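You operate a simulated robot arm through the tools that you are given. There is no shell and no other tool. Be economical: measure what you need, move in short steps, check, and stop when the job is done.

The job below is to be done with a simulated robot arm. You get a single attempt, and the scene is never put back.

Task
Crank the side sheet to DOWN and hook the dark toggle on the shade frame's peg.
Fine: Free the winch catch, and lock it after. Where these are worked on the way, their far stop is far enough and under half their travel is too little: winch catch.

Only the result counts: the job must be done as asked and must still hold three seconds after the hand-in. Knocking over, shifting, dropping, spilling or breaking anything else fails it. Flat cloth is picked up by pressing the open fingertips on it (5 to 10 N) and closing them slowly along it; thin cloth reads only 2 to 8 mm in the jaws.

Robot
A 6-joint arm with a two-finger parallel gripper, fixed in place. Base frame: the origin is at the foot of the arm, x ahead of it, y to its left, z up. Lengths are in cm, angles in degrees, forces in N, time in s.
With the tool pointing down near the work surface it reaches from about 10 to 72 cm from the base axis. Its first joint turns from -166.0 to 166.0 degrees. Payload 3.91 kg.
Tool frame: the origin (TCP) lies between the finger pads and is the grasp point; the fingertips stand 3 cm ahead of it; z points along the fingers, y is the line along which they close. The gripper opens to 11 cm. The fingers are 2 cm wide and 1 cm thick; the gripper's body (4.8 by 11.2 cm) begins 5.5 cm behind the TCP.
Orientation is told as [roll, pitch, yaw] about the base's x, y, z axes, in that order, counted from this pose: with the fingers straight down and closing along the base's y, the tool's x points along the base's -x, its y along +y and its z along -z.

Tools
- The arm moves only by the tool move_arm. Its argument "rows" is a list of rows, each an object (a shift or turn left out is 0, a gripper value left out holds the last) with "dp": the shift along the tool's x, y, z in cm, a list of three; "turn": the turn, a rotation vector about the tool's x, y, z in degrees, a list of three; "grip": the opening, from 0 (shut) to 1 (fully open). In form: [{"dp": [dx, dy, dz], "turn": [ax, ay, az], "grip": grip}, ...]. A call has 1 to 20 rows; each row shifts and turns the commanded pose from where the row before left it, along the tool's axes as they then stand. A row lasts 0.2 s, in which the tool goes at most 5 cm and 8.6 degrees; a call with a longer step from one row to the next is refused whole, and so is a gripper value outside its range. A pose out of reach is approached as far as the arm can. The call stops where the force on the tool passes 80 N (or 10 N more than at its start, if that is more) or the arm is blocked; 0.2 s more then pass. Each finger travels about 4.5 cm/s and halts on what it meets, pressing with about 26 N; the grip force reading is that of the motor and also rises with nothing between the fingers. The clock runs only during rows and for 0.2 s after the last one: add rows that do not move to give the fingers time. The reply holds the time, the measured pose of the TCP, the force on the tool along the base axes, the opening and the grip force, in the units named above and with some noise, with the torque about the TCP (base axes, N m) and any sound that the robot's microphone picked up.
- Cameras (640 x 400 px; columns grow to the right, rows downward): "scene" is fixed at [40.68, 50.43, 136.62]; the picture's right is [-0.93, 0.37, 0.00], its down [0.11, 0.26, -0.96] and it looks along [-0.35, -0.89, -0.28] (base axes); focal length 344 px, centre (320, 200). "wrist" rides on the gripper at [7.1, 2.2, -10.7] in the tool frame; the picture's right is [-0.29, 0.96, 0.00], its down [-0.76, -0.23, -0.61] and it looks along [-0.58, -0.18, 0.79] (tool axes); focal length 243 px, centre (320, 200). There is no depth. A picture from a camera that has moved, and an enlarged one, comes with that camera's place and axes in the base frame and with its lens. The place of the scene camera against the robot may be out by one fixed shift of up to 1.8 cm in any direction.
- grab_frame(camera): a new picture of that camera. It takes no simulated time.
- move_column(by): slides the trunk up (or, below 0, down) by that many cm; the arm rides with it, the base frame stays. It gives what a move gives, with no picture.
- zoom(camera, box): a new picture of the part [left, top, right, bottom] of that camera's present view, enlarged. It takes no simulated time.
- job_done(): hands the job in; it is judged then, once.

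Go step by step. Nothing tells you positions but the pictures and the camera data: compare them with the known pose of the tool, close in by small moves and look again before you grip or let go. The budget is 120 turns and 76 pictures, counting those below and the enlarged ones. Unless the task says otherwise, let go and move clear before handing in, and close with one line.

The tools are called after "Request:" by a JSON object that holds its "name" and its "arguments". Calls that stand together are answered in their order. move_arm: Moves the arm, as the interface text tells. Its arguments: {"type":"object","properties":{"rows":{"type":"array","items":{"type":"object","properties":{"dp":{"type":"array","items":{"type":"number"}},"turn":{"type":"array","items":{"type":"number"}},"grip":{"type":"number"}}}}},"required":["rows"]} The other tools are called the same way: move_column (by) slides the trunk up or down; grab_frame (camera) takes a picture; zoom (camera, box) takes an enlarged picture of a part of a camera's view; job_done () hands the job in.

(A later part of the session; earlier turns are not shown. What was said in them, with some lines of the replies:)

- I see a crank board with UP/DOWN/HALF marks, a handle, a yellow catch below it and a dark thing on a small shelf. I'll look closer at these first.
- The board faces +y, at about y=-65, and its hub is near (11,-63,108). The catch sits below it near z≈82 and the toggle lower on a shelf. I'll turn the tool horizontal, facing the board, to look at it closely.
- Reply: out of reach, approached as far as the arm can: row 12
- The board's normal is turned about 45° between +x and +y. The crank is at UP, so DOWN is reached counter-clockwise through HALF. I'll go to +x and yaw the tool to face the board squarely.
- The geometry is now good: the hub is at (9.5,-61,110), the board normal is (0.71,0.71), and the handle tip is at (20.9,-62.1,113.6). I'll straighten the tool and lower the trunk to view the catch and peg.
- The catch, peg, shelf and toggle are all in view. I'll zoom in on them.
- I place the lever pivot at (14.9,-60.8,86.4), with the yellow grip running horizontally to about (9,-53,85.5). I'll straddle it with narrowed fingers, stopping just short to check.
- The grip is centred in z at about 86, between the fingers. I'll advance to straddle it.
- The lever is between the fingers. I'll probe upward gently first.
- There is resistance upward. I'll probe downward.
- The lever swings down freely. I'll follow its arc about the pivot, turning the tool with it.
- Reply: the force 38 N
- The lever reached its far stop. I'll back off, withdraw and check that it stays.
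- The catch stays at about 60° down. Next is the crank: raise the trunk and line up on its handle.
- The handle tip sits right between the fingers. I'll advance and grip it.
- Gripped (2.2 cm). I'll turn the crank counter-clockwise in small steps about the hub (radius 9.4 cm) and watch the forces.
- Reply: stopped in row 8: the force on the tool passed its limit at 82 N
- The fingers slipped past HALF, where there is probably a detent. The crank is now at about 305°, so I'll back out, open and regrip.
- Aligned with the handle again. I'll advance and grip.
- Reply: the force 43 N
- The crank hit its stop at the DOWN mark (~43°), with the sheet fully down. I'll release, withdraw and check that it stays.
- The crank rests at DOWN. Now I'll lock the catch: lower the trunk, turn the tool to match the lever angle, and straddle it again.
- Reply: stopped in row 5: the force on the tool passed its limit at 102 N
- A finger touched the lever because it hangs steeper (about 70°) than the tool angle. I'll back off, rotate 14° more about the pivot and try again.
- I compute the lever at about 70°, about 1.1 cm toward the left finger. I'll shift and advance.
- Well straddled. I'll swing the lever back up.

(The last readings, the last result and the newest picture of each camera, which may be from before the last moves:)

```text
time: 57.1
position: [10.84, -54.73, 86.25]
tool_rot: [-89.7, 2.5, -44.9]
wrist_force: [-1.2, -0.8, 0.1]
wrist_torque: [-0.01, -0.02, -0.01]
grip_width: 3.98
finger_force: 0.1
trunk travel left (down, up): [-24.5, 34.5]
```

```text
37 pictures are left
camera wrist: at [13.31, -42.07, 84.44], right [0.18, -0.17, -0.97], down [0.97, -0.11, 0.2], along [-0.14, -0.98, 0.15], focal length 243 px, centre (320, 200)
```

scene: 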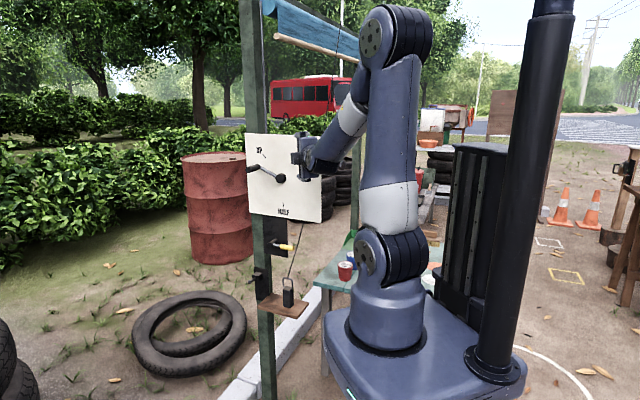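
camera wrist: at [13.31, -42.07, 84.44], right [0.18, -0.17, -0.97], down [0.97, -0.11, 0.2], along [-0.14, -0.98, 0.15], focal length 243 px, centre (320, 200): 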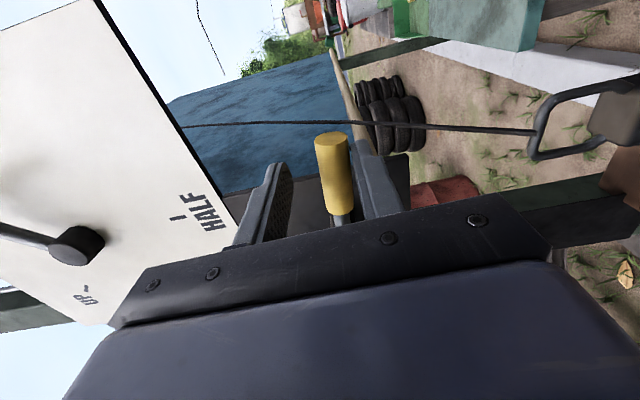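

Request:
{"name": "move_arm", "arguments": {"rows": [{"dp": [0, -0.5, 0], "turn": [0, 0, 0]}, {"dp": [0, -0.5, 0]}, {"dp": [0, -0.4, 0]}, {"dp": [0, -0.3, 0]}, {}]}}

```text
time: 58.3
position: [10.86, -54.79, 87.7]
tool_rot: [-89.4, 2.5, -45.0]
wrist_force: [-3.2, -1.4, -23.4]
wrist_torque: [0.15, -0.45, 0.09]
grip_width: 5.17
finger_force: 11.7
trunk travel left (down, up): [-24.5, 34.5]
```

It is firmly at its stop, so the catch is locked. I'll back off and withdraw, then look at the whole.

Request:
{"name": "move_arm", "arguments": {"rows": [{"dp": [0, 0.6, 0]}, {"dp": [0, 0.6, 0]}, {"dp": [0, 0, -2]}, {"dp": [0, 0, -3]}, {"dp": [0, 0, -3]}, {"dp": [0, 0, -3]}, {"dp": [0, 0, -3]}, {"dp": [0, 3, -1], "turn": [-0.5, 0, -2.5]}, {"dp": [0, 3, 0]}, {}]}}

Request:
{"name": "grab_frame", "arguments": {"camera": "wrist"}}

Request:
{"name": "zoom", "arguments": {"camera": "scene", "box": [220, 100, 380, 320]}}

```text
time: 60.5
position: [21.12, -43.91, 80.88]
tool_rot: [-89.2, 4.8, -44.9]
wrist_force: [-0.6, 0.3, 0.4]
wrist_torque: [-0.03, -0.01, 0.01]
grip_width: 3.97
finger_force: 0.1
trunk travel left (down, up): [-24.5, 34.5]
```

```text
36 pictures are left
camera wrist: at [23.58, -31.13, 79.45], right [0.16, -0.14, -0.98], down [0.98, -0.12, 0.17], along [-0.14, -0.98, 0.12], focal length 243 px, centre (320, 200)
```

wrist: 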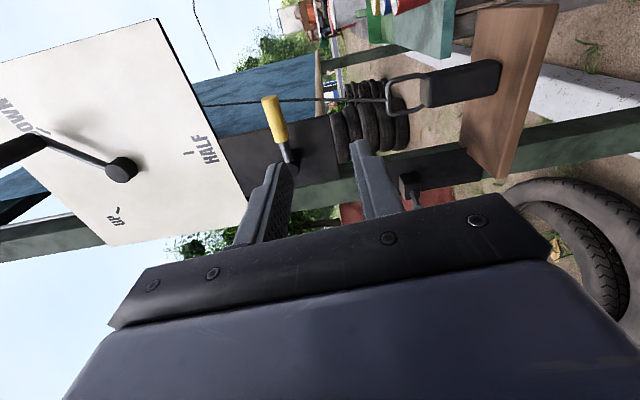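

```text
1.82 times, centred on (300, 210) of scene
camera zoom: at [40.68, 50.43, 136.62], right [-0.93, 0.37, 0.0], down [0.11, 0.26, -0.96], along [-0.35, -0.89, -0.28], focal length 624 px, centre (356, 182)
```

zoom: 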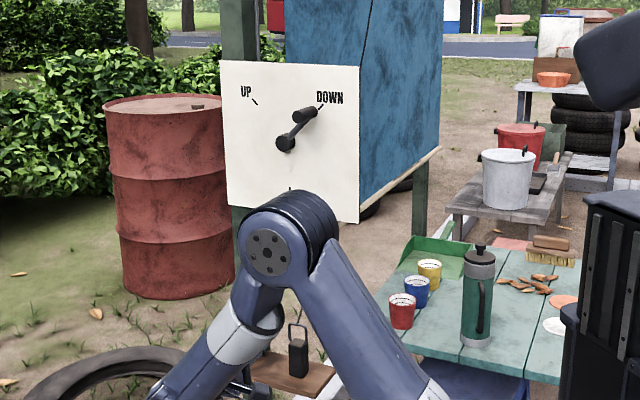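

Crank is DOWN and the catch is back in its locked pose. Now the toggle: I'll roll the tool so the fingers close sideways and the camera sits on top.

Request:
{"name": "move_arm", "arguments": {"rows": [{"dp": [0, 0, -2], "turn": [0, 0, -8.5]}, {"dp": [0, 0, -2], "turn": [0, 0, -8.5]}, {"turn": [0, 0, -8.5]}, {"turn": [0, 0, -8.5]}, {"turn": [0, 0, -8.5]}, {"turn": [0, 0, -8.5]}, {"turn": [0, 0, -8.5]}, {"turn": [0, 0, -8.5]}, {"turn": [0, 0, -8.5]}, {"turn": [0, 0, -8.5], "grip": 0.6}, {}, {}]}}

Request:
{"name": "grab_frame", "arguments": {"camera": "wrist"}}

```text
time: 63.1
position: [23.93, -40.89, 80.93]
tool_rot: [-8.3, 89.1, 36.6]
wrist_force: [0.2, 0.2, -0.3]
wrist_torque: [0.01, 0.0, 0.01]
grip_width: 6.6
finger_force: 0.0
trunk travel left (down, up): [-24.5, 34.5]
```

```text
34 pictures are left
camera wrist: at [29.97, -31.92, 88.26], right [-0.67, 0.68, -0.29], down [0.6, 0.27, -0.75], along [-0.43, -0.68, -0.59], focal length 243 px, centre (320, 200)
```

wrist: 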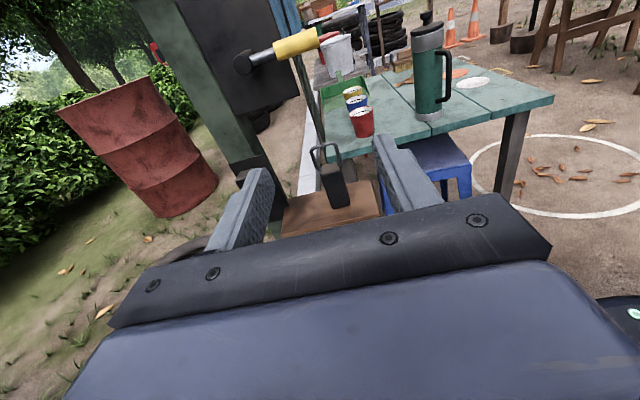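

Request:
{"name": "move_column", "arguments": {"by": -9}}

Request:
{"name": "move_arm", "arguments": {"rows": [{"dp": [0, -0.6, 2.5]}, {"dp": [0, -0.6, 2.5]}, {}]}}

Request:
{"name": "grab_frame", "arguments": {"camera": "wrist"}}

Request:
{"name": "zoom", "arguments": {"camera": "scene", "box": [230, 210, 350, 330]}}

```text
time: 64.4
position: [24.07, -40.99, 71.99]
tool_rot: [-11.2, 89.2, 33.8]
wrist_force: [0.0, 0.1, 0.1]
wrist_torque: [-0.01, -0.01, -0.01]
grip_width: 6.59
finger_force: 0.0
trunk travel left (down, up): [-15.5, 43.5]
```

```text
time: 65.2
position: [21.28, -45.46, 71.78]
tool_rot: [-10.4, 89.2, 34.6]
wrist_force: [0.3, -0.4, -0.2]
wrist_torque: [-0.02, -0.01, 0.0]
grip_width: 6.59
finger_force: 0.1
trunk travel left (down, up): [-15.5, 43.5]
```

```text
33 pictures are left
camera wrist: at [27.28, -36.42, 79.12], right [-0.67, 0.68, -0.29], down [0.6, 0.27, -0.75], along [-0.43, -0.68, -0.59], focal length 243 px, centre (320, 200)
```

wrist: 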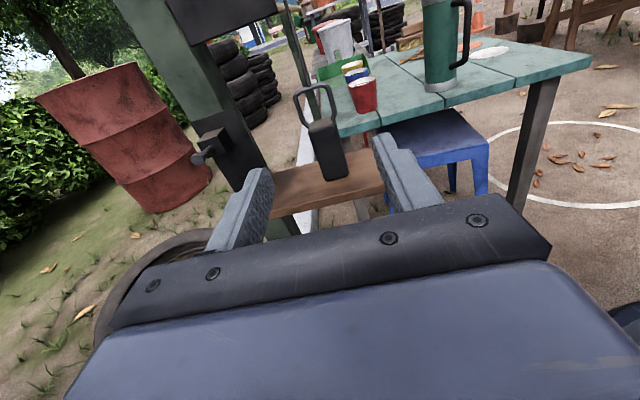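

```text
3.33 times, centred on (290, 270) of scene
camera zoom: at [40.68, 50.43, 136.62], right [-0.93, 0.37, 0.0], down [0.11, 0.26, -0.96], along [-0.35, -0.89, -0.28], focal length 1145 px, centre (420, -33)
```

zoom: 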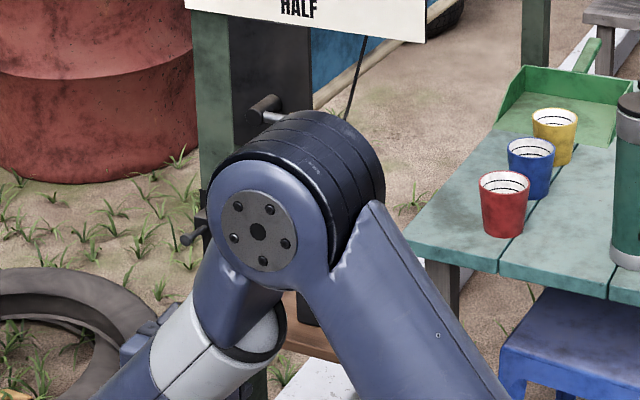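

Both toggle and peg are visible. The toggle body spans z 61–69.5 near n≈-33.5, and the peg tip is at (22,-67,70.2). I'll zoom for detail.

Request:
{"name": "zoom", "arguments": {"camera": "wrist", "box": [170, 70, 400, 214]}}

```text
2.78 times, centred on (285, 142) of wrist
camera zoom: at [27.28, -36.42, 79.12], right [-0.67, 0.68, -0.29], down [0.6, 0.27, -0.75], along [-0.43, -0.68, -0.59], focal length 674 px, centre (417, 361)
```

zoom: 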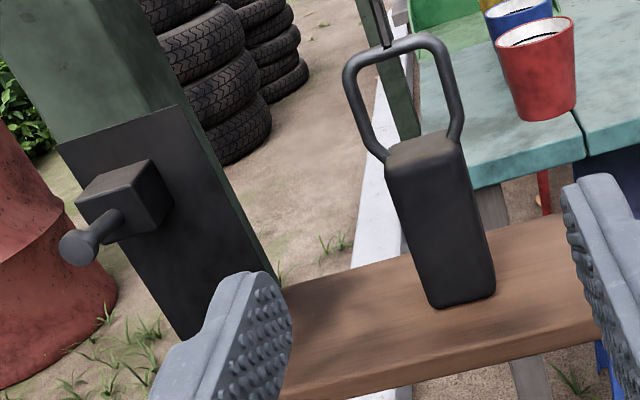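

Request:
{"name": "move_arm", "arguments": {"rows": [{"dp": [-2, -0.35, 1]}, {"dp": [-2, -0.35, 1]}, {"dp": [-2, 0, 2]}, {"dp": [0, 0, 2]}, {"dp": [0, 0, 2]}, {}, {}]}}

Request:
{"name": "grab_frame", "arguments": {"camera": "wrist"}}

```text
time: 66.8
position: [16.33, -51.5, 65.9]
tool_rot: [-10.3, 89.2, 34.8]
wrist_force: [0.2, -0.7, 0.1]
wrist_torque: [0.02, -0.03, 0.0]
grip_width: 6.62
finger_force: 0.1
trunk travel left (down, up): [-15.5, 43.5]
```

```text
30 pictures are left
camera wrist: at [22.28, -42.43, 73.17], right [-0.67, 0.68, -0.29], down [0.6, 0.27, -0.75], along [-0.43, -0.68, -0.59], focal length 243 px, centre (320, 200)
```

wrist: 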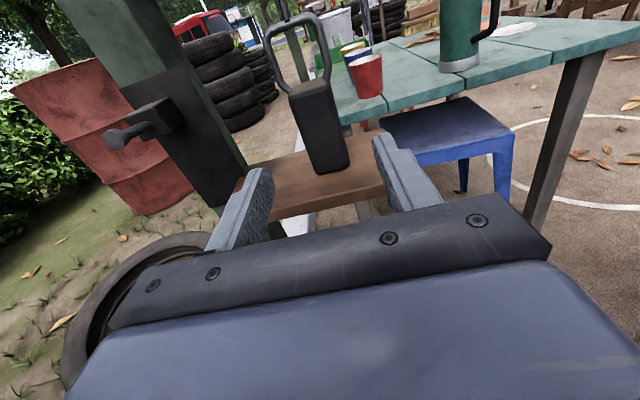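

Request:
{"name": "move_arm", "arguments": {"rows": [{"dp": [0, 0.15, 2]}, {"dp": [0, 0, 2]}, {"dp": [0, 0, 2]}, {"dp": [0, 0, 1.5]}, {}]}}

Request:
{"name": "grab_frame", "arguments": {"camera": "wrist"}}

```text
time: 68.0
position: [10.89, -56.74, 65.75]
tool_rot: [-11.0, 89.2, 34.1]
wrist_force: [-1.2, -0.3, -0.1]
wrist_torque: [0.03, 0.01, -0.02]
grip_width: 6.58
finger_force: 0.0
trunk travel left (down, up): [-15.5, 43.5]
```

```text
29 pictures are left
camera wrist: at [16.79, -47.66, 73.0], right [-0.67, 0.68, -0.29], down [0.6, 0.27, -0.75], along [-0.43, -0.68, -0.59], focal length 243 px, centre (320, 200)
```

wrist: 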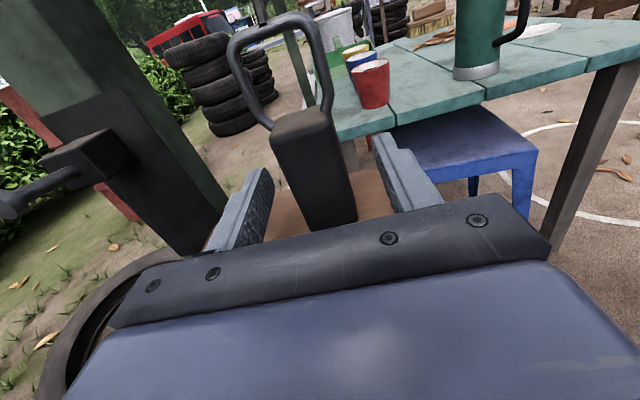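

The body is centred between the fingers. I'll close.

Request:
{"name": "move_arm", "arguments": {"rows": [{"grip": 0.5}, {"grip": 0.4}, {"grip": 0.3}, {"grip": 0.2}, {"grip": 0.1}, {"grip": 0.0}, {"grip": 0.0}]}}

Request:
{"name": "grab_frame", "arguments": {"camera": "wrist"}}

```text
time: 69.6
position: [10.93, -56.75, 65.78]
tool_rot: [-11.3, 89.2, 33.6]
wrist_force: [0.4, -0.6, 0.4]
wrist_torque: [0.01, 0.05, -0.02]
grip_width: 3.32
finger_force: 25.7
trunk travel left (down, up): [-15.5, 43.5]
```

```text
28 pictures are left
camera wrist: at [16.8, -47.64, 73.01], right [-0.67, 0.68, -0.29], down [0.6, 0.27, -0.75], along [-0.43, -0.68, -0.59], focal length 243 px, centre (320, 200)
```

wrist: 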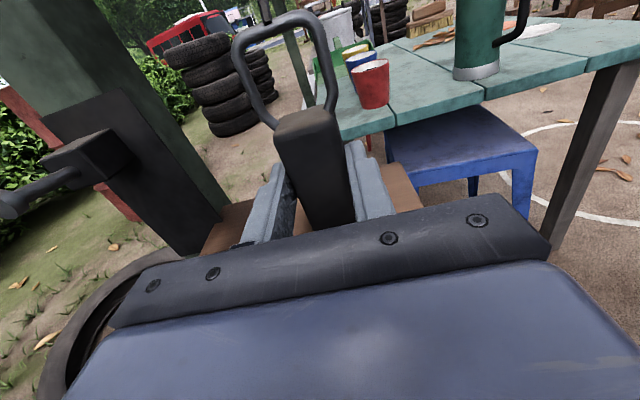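

Gripped (3.3 cm). I'll lift it, back away from the post and carry it across toward the peg, watching for cord tension.

Request:
{"name": "move_arm", "arguments": {"rows": [{"dp": [1, 0, 0]}, {"dp": [1.5, 0, 0]}, {"dp": [0.5, 0, -1.5]}, {"dp": [0, 0, -2]}, {"dp": [0, 0, -2.5]}, {"dp": [0, -2, 0]}, {"dp": [0, -2, 0]}, {"dp": [0, -2, 0]}, {}]}}

Request:
{"name": "grab_frame", "arguments": {"camera": "wrist"}}

```text
time: 71.6
position: [19.47, -56.66, 69.0]
tool_rot: [-9.4, 89.2, 35.6]
wrist_force: [-0.3, 0.2, -0.4]
wrist_torque: [0.03, -0.03, 0.01]
grip_width: 3.32
finger_force: 25.7
trunk travel left (down, up): [-15.5, 43.5]
```

```text
27 pictures are left
camera wrist: at [25.35, -47.6, 76.23], right [-0.67, 0.68, -0.29], down [0.6, 0.27, -0.75], along [-0.43, -0.68, -0.59], focal length 243 px, centre (320, 200)
```

wrist: 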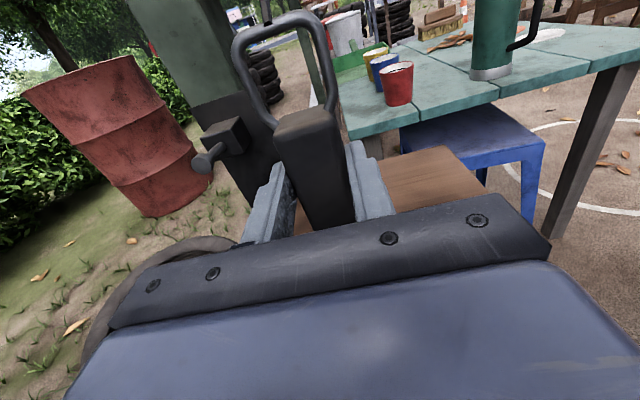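

Request:
{"name": "move_arm", "arguments": {"rows": [{"dp": [0, -2.5, 0]}, {"dp": [0, -2.5, 0]}, {"dp": [0, -2.4, 0]}, {"dp": [-1.5, -2, 0]}, {"dp": [-1.5, 0, 0]}, {"dp": [-1, 0, 0]}, {}]}}

Request:
{"name": "grab_frame", "arguments": {"camera": "wrist"}}

Request:
{"name": "zoom", "arguments": {"camera": "scene", "box": [220, 210, 340, 330]}}

```text
time: 73.2
position: [25.99, -63.38, 64.77]
tool_rot: [-12.5, 89.2, 32.6]
wrist_force: [0.5, -0.2, -0.5]
wrist_torque: [0.02, -0.03, 0.0]
grip_width: 3.29
finger_force: 26.0
trunk travel left (down, up): [-15.5, 43.5]
```

```text
26 pictures are left
camera wrist: at [31.92, -54.21, 72.04], right [-0.67, 0.68, -0.29], down [0.6, 0.27, -0.75], along [-0.43, -0.68, -0.59], focal length 243 px, centre (320, 200)
```

wrist: 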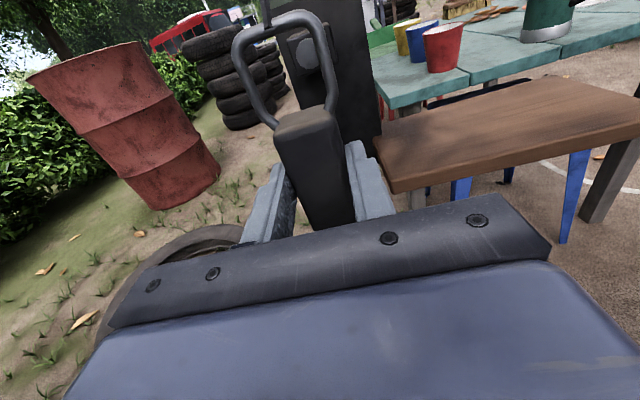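

```text
3.33 times, centred on (280, 270) of scene
camera zoom: at [40.68, 50.43, 136.62], right [-0.93, 0.37, 0.0], down [0.11, 0.26, -0.96], along [-0.35, -0.89, -0.28], focal length 1145 px, centre (453, -33)
```

zoom: 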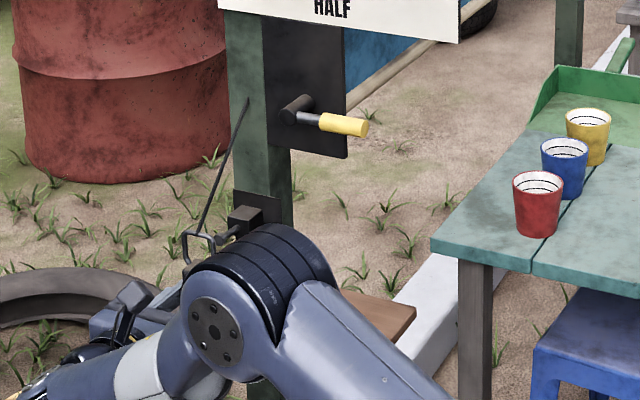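

Request:
{"name": "zoom", "arguments": {"camera": "wrist", "box": [210, 0, 402, 120]}}

```text
3.33 times, centred on (306, 60) of wrist
camera zoom: at [31.92, -54.21, 72.04], right [-0.67, 0.68, -0.29], down [0.6, 0.27, -0.75], along [-0.43, -0.68, -0.59], focal length 809 px, centre (367, 667)
```

zoom: 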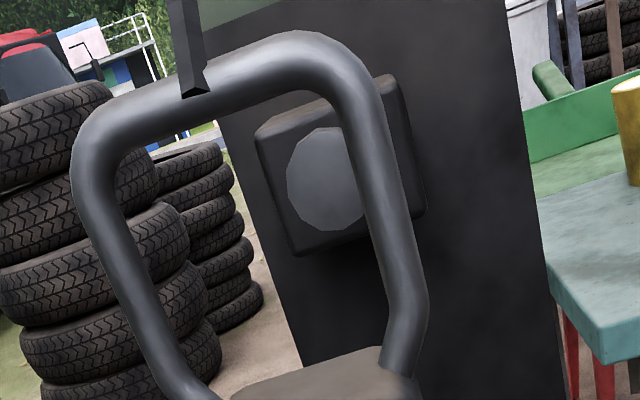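

The peg disk shows slightly right of the hole. I'll shift 0.85 cm, advance to just before the tip and re-check.

Request:
{"name": "move_arm", "arguments": {"rows": [{"dp": [0, 0.85, 0]}, {"dp": [0, 0, 1.5]}, {"dp": [0, 0, 1.5]}, {}]}}

Request:
{"name": "zoom", "arguments": {"camera": "wrist", "box": [210, 0, 402, 120]}}

```text
time: 74.2
position: [23.2, -64.89, 64.79]
tool_rot: [-11.1, 89.1, 33.9]
wrist_force: [-1.2, 0.8, -0.3]
wrist_torque: [0.04, -0.02, -0.04]
grip_width: 3.33
finger_force: 25.9
trunk travel left (down, up): [-15.5, 43.5]
```

```text
3.33 times, centred on (306, 60) of wrist
camera zoom: at [29.19, -55.8, 71.98], right [-0.67, 0.68, -0.29], down [0.6, 0.27, -0.75], along [-0.43, -0.68, -0.59], focal length 809 px, centre (367, 667)
```

zoom: 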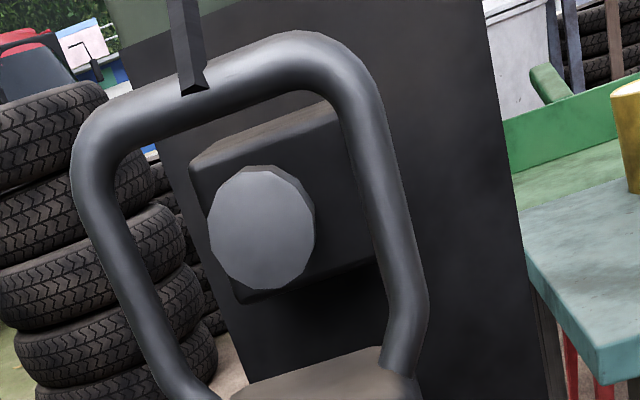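

Well aligned. I'll advance over the peg.

Request:
{"name": "move_arm", "arguments": {"rows": [{"dp": [0, 0, 0.8]}, {"dp": [0, 0, 0.8]}, {"dp": [0, 0, 0.8]}, {}]}}

Request:
{"name": "zoom", "arguments": {"camera": "wrist", "box": [178, 0, 402, 140]}}

Request:
{"name": "zoom", "arguments": {"camera": "scene", "box": [230, 240, 310, 300]}}

```text
time: 75.2
position: [21.56, -66.49, 64.75]
tool_rot: [-9.0, 89.2, 36.2]
wrist_force: [0.1, -0.4, -0.5]
wrist_torque: [0.03, 0.02, 0.0]
grip_width: 3.3
finger_force: 26.4
trunk travel left (down, up): [-15.5, 43.5]
```

```text
2.86 times, centred on (290, 70) of wrist
camera zoom: at [27.52, -57.43, 72.01], right [-0.67, 0.68, -0.29], down [0.6, 0.27, -0.75], along [-0.43, -0.68, -0.59], focal length 693 px, centre (406, 571)
```

zoom: 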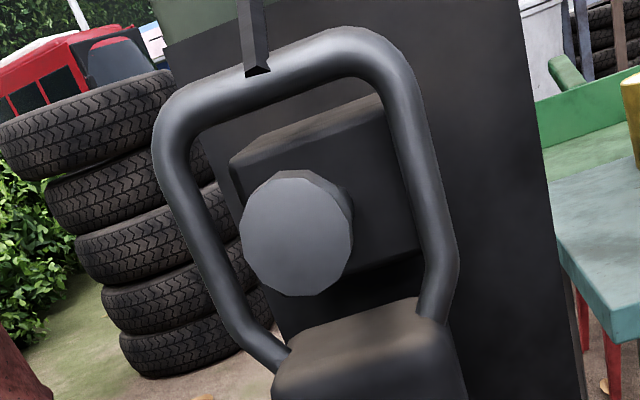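

```text
6.67 times, centred on (270, 270) of scene
camera zoom: at [40.68, 50.43, 136.62], right [-0.93, 0.37, 0.0], down [0.11, 0.26, -0.96], along [-0.35, -0.89, -0.28], focal length 2290 px, centre (653, -267)
```

zoom: 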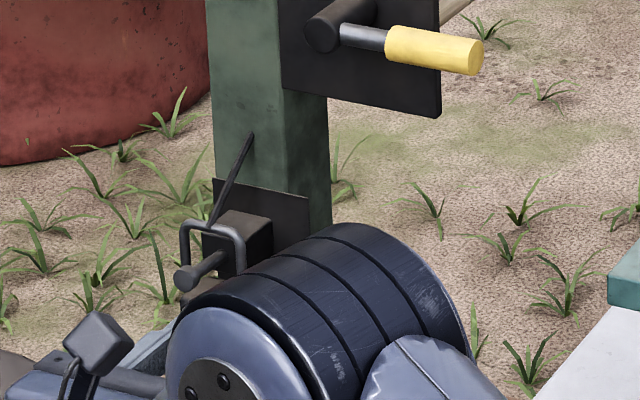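

The peg is through the loop. I'll push a little further and lower until the loop rests on the rod.

Request:
{"name": "move_arm", "arguments": {"rows": [{"dp": [0, 0, 0.6]}, {"dp": [-0.5, 0, 0]}, {"dp": [-0.4, 0, 0]}, {"dp": [-0.3, 0, 0]}, {}]}}

Request:
{"name": "zoom", "arguments": {"camera": "wrist", "box": [178, 0, 402, 140]}}

```text
time: 76.4
position: [21.1, -66.91, 63.45]
tool_rot: [-4.5, 89.1, 40.6]
wrist_force: [5.1, 12.8, 2.1]
wrist_torque: [-0.79, 0.3, -0.22]
grip_width: 3.34
finger_force: 26.2
trunk travel left (down, up): [-15.5, 43.5]
```

```text
2.86 times, centred on (290, 70) of wrist
camera zoom: at [27.12, -57.86, 70.68], right [-0.67, 0.68, -0.29], down [0.6, 0.28, -0.75], along [-0.43, -0.68, -0.59], focal length 693 px, centre (406, 571)
```

zoom: 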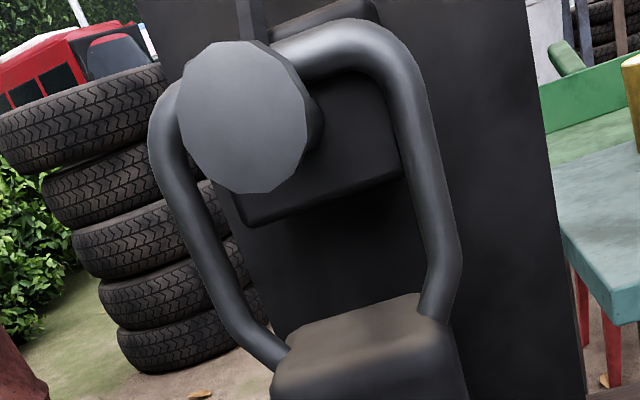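

The loop is touching the block face and hanging on the rod. I'll ease back 0.6 cm and check before opening.

Request:
{"name": "move_arm", "arguments": {"rows": [{"dp": [0, 0, -0.6]}, {"dp": [-0.15, 0, 0]}, {}]}}

Request:
{"name": "zoom", "arguments": {"camera": "wrist", "box": [178, 0, 402, 140]}}

Request:
{"name": "zoom", "arguments": {"camera": "scene", "box": [230, 240, 310, 300]}}

```text
time: 77.2
position: [21.35, -66.64, 63.39]
tool_rot: [-15.0, 89.3, 30.0]
wrist_force: [-1.3, -3.0, 5.0]
wrist_torque: [0.13, -0.07, 0.04]
grip_width: 3.3
finger_force: 27.0
trunk travel left (down, up): [-15.5, 43.5]
```

```text
2.86 times, centred on (290, 70) of wrist
camera zoom: at [27.44, -57.5, 70.71], right [-0.67, 0.68, -0.29], down [0.6, 0.27, -0.75], along [-0.43, -0.68, -0.59], focal length 693 px, centre (406, 571)
```

zoom: 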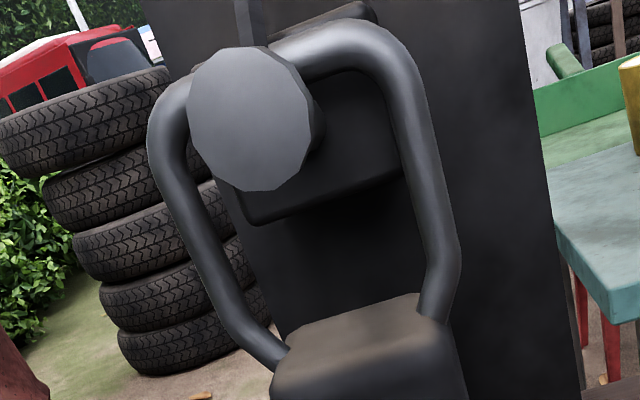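

```text
6.67 times, centred on (270, 270) of scene
camera zoom: at [40.68, 50.43, 136.62], right [-0.93, 0.37, 0.0], down [0.11, 0.26, -0.96], along [-0.35, -0.89, -0.28], focal length 2290 px, centre (653, -267)
```

zoom: 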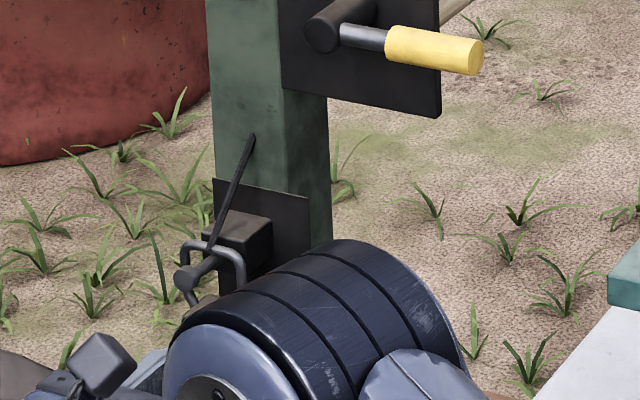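

The loop rests on the rod behind the flared tip (5 N upward). I'll open gently and check.

Request:
{"name": "move_arm", "arguments": {"rows": [{"grip": 0.33}, {"grip": 0.37}, {"grip": 0.42}, {"grip": 0.5}, {"grip": 0.55}, {}, {}]}}

Request:
{"name": "grab_frame", "arguments": {"camera": "wrist"}}

```text
time: 78.8
position: [21.53, -66.54, 63.44]
tool_rot: [-11.1, 89.2, 33.8]
wrist_force: [0.6, -0.7, -0.3]
wrist_torque: [-0.08, 0.04, 0.0]
grip_width: 6.03
finger_force: 0.0
trunk travel left (down, up): [-15.5, 43.5]
```

```text
17 pictures are left
camera wrist: at [27.5, -57.48, 70.65], right [-0.67, 0.68, -0.29], down [0.6, 0.27, -0.75], along [-0.43, -0.68, -0.59], focal length 243 px, centre (320, 200)
```

wrist: 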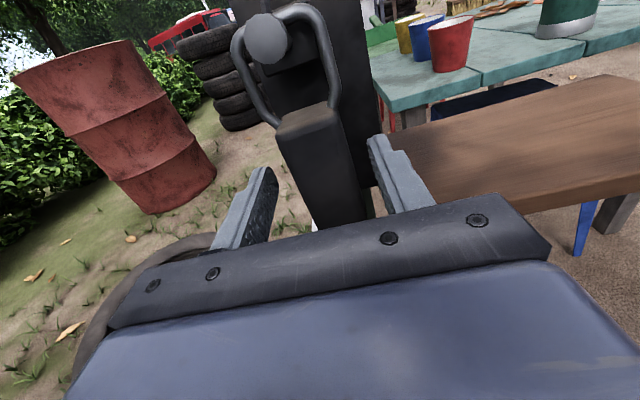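

The toggle hangs on the peg. I'll withdraw straight back.

Request:
{"name": "move_arm", "arguments": {"rows": [{"dp": [0, 0, -1.5]}, {"dp": [0, 0, -2]}, {"dp": [0, 0, -3]}, {"dp": [0, 0, -4]}, {"dp": [0, 0, -4]}, {"dp": [0, 0, -4]}, {}, {}]}}

Request:
{"name": "grab_frame", "arguments": {"camera": "wrist"}}

Request:
{"name": "grab_frame", "arguments": {"camera": "scene"}}

```text
time: 80.6
position: [34.6, -53.67, 63.62]
tool_rot: [-10.8, 89.2, 34.2]
wrist_force: [1.1, 0.5, 0.8]
wrist_torque: [-0.02, -0.03, 0.02]
grip_width: 6.04
finger_force: 0.0
trunk travel left (down, up): [-15.5, 43.5]
```

```text
16 pictures are left
camera wrist: at [40.54, -44.49, 70.77], right [-0.67, 0.68, -0.29], down [0.6, 0.27, -0.75], along [-0.43, -0.68, -0.59], focal length 243 px, centre (320, 200)
```

wrist: 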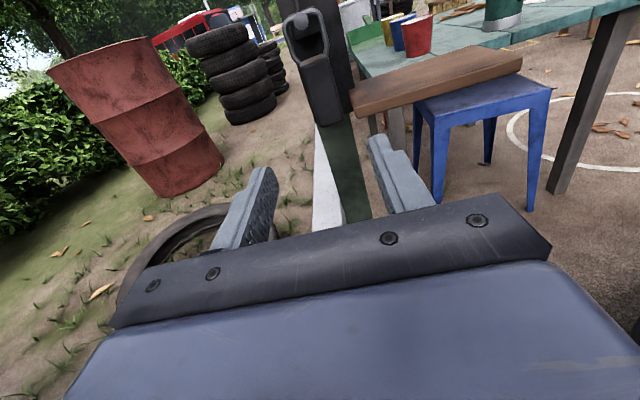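

```text
15 pictures are left
```

scene: 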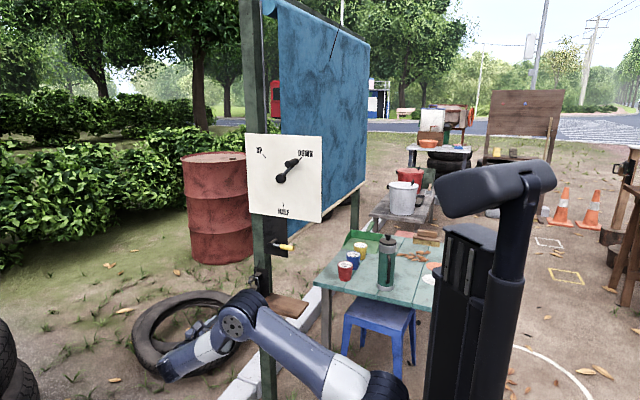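

The toggle hangs freely on the peg. One last check of the crank, catch and toggle.

Request:
{"name": "zoom", "arguments": {"camera": "scene", "box": [220, 120, 350, 330]}}

Request:
{"name": "zoom", "arguments": {"camera": "wrist", "box": [230, 0, 420, 130]}}

```text
1.90 times, centred on (285, 225) of scene
camera zoom: at [40.68, 50.43, 136.62], right [-0.93, 0.37, 0.0], down [0.11, 0.26, -0.96], along [-0.35, -0.89, -0.28], focal length 654 px, centre (387, 152)
```

zoom: 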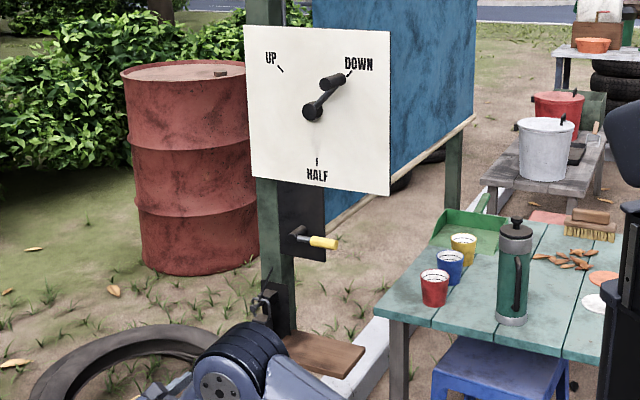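

```text
3.08 times, centred on (325, 65) of wrist
camera zoom: at [40.54, -44.49, 70.77], right [-0.67, 0.68, -0.29], down [0.6, 0.27, -0.75], along [-0.43, -0.68, -0.59], focal length 746 px, centre (305, 615)
```

zoom: 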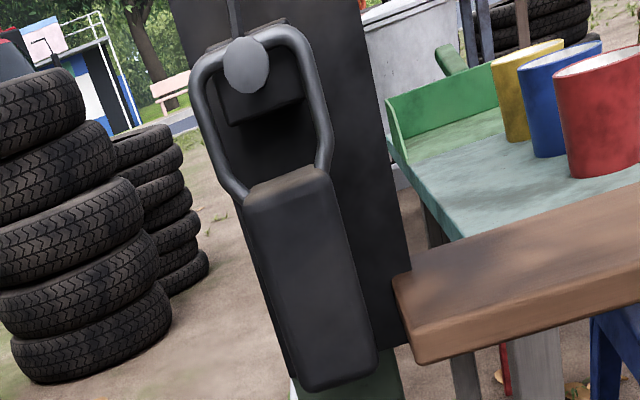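

The crank points at DOWN, the catch lever is back exactly where it started (locked), and the toggle hangs on the peg. I'm handing in.

Request:
{"name": "job_done", "arguments": {}}

```text
The job is handed in.
```

The side sheet is cranked to DOWN, the winch catch was freed and then locked again, and the dark toggle is hooked on the shade frame's peg.
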